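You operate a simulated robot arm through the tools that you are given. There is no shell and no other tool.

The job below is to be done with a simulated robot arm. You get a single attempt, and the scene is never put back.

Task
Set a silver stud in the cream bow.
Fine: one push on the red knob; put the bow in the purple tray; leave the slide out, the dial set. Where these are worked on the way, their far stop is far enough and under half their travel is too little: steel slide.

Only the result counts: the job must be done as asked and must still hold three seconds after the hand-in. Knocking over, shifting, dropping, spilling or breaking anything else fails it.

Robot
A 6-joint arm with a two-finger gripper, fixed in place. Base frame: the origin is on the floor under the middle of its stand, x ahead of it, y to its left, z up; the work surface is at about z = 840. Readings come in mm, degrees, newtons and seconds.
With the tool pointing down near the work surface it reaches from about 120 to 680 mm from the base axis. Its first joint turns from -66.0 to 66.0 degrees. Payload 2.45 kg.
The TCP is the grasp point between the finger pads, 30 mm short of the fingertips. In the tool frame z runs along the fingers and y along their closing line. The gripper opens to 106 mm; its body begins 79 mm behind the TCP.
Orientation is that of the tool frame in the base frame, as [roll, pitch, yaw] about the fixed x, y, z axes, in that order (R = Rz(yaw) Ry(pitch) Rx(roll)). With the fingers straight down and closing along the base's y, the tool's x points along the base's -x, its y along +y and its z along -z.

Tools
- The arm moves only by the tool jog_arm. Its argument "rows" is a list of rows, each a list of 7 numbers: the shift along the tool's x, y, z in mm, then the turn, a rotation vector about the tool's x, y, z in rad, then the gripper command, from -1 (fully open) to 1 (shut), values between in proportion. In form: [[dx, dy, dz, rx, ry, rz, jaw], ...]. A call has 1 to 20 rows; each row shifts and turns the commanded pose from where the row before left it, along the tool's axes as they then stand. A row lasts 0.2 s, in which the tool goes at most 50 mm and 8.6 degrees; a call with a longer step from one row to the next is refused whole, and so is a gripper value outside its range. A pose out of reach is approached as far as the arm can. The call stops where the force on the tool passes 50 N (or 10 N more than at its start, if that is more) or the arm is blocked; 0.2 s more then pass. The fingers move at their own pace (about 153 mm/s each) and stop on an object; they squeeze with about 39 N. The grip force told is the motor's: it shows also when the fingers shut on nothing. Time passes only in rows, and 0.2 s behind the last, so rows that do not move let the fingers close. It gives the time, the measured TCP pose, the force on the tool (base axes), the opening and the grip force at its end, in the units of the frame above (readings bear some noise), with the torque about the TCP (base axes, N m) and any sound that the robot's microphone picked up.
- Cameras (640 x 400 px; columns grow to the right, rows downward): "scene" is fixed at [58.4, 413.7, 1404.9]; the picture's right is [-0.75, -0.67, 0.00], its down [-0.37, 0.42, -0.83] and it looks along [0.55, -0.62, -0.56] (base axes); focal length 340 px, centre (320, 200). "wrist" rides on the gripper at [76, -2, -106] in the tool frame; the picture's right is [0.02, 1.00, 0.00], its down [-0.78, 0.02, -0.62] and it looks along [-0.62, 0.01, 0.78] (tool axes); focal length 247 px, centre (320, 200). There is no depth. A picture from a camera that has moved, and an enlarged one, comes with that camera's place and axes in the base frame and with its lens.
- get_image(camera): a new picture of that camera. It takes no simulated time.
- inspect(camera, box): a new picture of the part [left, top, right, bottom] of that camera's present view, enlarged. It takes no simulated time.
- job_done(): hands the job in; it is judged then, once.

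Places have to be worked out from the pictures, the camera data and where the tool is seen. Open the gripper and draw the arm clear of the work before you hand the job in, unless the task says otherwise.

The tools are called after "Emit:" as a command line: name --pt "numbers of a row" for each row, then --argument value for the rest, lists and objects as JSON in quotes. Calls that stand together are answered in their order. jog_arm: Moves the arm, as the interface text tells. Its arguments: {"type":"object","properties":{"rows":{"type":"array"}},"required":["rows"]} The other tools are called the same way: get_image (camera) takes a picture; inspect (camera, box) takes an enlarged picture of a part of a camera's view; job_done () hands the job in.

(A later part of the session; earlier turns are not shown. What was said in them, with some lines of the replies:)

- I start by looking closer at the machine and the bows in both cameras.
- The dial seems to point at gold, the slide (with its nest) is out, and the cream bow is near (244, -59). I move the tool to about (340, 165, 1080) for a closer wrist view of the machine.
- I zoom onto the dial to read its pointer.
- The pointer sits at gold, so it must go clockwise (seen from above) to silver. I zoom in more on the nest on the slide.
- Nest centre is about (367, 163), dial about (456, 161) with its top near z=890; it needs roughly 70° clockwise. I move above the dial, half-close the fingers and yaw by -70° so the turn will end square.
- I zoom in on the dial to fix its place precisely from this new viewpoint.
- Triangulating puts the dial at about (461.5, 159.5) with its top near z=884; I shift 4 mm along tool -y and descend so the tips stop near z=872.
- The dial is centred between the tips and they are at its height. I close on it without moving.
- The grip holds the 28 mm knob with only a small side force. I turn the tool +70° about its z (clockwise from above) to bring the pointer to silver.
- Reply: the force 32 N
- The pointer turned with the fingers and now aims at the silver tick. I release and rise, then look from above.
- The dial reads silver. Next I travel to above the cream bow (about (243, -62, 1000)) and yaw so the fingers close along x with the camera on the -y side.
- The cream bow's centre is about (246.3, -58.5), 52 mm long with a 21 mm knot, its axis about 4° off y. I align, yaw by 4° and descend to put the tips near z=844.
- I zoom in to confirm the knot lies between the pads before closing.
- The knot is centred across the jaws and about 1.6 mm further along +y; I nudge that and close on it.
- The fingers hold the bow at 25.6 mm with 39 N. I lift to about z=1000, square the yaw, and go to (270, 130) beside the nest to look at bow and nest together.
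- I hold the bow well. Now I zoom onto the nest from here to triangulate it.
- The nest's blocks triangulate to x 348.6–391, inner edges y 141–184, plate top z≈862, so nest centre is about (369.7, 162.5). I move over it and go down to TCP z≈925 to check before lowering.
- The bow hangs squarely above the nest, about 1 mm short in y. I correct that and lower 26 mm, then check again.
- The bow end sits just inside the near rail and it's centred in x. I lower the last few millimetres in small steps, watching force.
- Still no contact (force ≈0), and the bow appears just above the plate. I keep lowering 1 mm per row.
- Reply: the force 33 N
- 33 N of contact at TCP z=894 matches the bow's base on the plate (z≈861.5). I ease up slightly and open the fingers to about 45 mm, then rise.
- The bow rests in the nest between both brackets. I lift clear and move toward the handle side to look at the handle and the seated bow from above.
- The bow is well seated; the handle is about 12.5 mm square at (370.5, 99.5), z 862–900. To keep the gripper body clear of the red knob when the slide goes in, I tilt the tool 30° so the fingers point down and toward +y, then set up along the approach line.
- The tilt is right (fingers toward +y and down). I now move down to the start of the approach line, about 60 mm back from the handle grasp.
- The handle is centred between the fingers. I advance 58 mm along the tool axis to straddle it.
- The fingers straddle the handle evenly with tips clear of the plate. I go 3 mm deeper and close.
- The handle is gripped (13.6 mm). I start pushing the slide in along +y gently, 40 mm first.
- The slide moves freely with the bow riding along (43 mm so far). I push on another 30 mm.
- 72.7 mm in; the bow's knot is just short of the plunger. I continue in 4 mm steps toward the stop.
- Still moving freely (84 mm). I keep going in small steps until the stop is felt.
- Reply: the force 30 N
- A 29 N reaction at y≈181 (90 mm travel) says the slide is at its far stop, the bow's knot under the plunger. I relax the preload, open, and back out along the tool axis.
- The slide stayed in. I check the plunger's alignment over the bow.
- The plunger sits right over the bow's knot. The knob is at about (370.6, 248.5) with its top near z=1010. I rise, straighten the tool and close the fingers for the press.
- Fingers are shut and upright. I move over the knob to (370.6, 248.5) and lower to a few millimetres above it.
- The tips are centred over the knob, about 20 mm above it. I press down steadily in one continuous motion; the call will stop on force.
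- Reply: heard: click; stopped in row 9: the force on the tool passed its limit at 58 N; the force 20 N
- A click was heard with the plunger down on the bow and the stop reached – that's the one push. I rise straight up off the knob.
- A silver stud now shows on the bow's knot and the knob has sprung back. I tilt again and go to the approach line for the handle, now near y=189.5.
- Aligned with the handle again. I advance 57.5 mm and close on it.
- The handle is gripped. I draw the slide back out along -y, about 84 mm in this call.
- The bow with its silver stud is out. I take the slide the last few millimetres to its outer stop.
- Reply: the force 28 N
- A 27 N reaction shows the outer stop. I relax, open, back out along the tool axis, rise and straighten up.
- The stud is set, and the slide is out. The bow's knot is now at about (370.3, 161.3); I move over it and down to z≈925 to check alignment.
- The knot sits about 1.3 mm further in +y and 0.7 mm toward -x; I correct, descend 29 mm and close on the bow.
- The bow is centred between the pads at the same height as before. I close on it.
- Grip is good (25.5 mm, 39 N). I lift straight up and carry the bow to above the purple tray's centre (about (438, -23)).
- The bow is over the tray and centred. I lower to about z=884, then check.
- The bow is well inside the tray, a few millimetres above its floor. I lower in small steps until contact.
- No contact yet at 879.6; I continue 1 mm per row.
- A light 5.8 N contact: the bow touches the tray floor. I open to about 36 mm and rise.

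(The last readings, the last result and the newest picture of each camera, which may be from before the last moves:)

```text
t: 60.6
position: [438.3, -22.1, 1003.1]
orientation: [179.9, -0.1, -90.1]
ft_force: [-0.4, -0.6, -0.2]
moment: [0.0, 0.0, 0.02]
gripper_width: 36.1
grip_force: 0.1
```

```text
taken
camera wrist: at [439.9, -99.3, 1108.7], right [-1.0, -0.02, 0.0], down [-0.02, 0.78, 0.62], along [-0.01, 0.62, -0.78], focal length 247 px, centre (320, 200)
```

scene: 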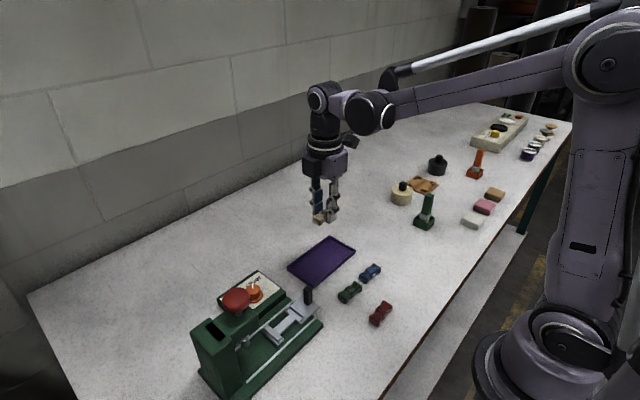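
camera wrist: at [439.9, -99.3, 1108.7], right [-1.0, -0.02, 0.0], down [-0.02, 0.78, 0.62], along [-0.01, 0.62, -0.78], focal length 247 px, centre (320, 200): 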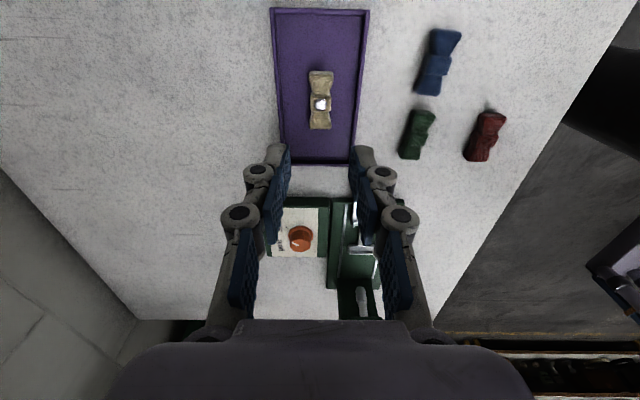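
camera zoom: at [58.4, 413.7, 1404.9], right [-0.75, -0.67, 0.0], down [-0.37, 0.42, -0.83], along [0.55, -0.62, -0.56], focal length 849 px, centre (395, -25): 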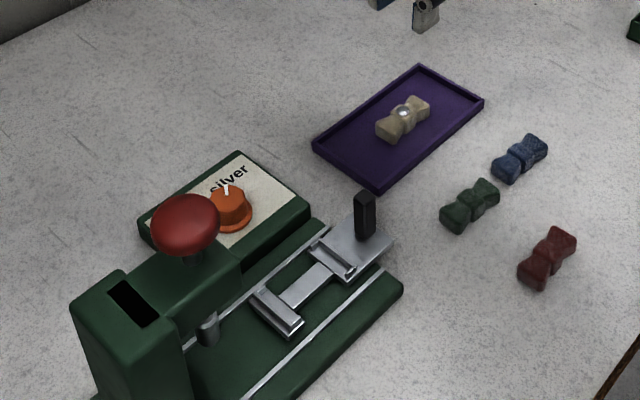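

The studded bow lies in the tray. I open the gripper fully, draw the arm up and away, and check dial, slide and bow once more.

Emit:
jog_arm --pt "0 0 -45 0 0 0 -0.5" --pt "0 0 -45 0 0 0 -1" --pt "0 0 -45 0 0 0 -1" --pt "0 0 -45 0 0 0 -1" --pt "20 30 0 0 0 0 -1" --pt "20 30 0 0 0 0 -1" --pt "20 30 0 0 0 0 -1" --pt "0 0 0 0 0 0 -1"

Emit:
get_image --camera "scene"

Emit:
inspect --camera "scene" --box '[220, 230, 370, 340]'

Emit:
get_image --camera "wrist"

```text
t: 62.4
position: [348.1, -81.8, 1182.9]
orientation: [179.9, -0.1, -89.9]
ft_force: [-0.2, 0.1, -0.7]
moment: [0.01, 0.02, 0.0]
gripper_width: 105.8
grip_force: 0.1
```

```text
taken
```

scene: 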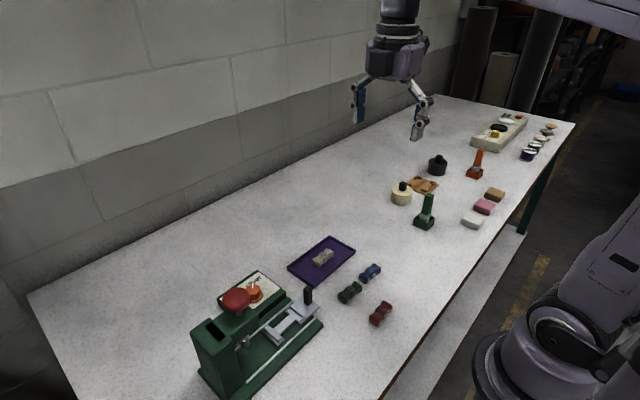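

```text
3.64 times, centred on (295, 285) of scene
camera zoom: at [58.4, 413.6, 1404.9], right [-0.75, -0.67, 0.0], down [-0.37, 0.42, -0.83], along [0.55, -0.62, -0.56], focal length 1234 px, centre (411, -109)
```

zoom: 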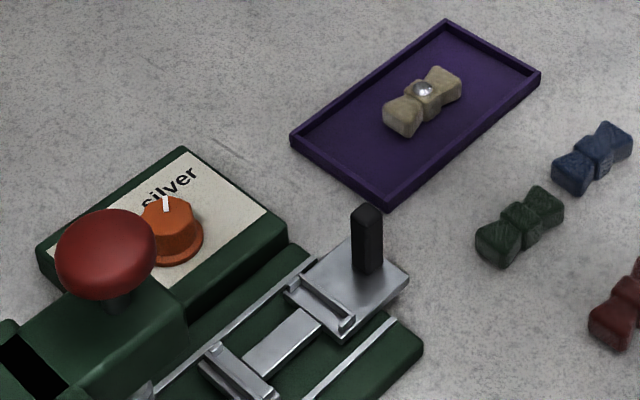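

```text
taken
camera wrist: at [349.1, -159.8, 1288.6], right [-1.0, -0.02, 0.0], down [-0.02, 0.78, 0.62], along [-0.01, 0.62, -0.78], focal length 247 px, centre (320, 200)
```

wrist: 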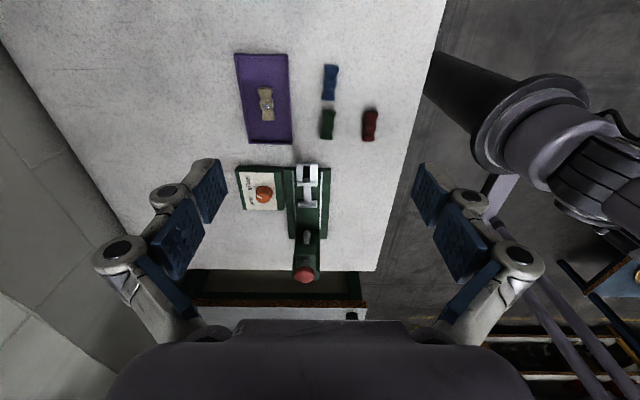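

The cream bow lies in the purple tray with a silver stud on its knot. The slide is out at its stop, the dial is on silver, the knob is back up after one push, and the open gripper is clear of the work. I hand the job in.

Emit:
job_done

```text
The job is handed in.
```

The cream bow now has a silver stud on its knot and is lying in the purple tray. I have handed the job in; the hand-in returned no verdict.

- **Dial:** turned from gold to silver and left there.
- **Slide:** pushed in with the bow to its far stop (about 90 mm), then pulled back out to its outer stop and left out.
- **Red knob:** pushed once, with a click. It had sprung back up when I checked.
- **Everything else:** the last pictures show the other bows and the rest of the table undisturbed. The gripper is open and the arm is clear of the work.
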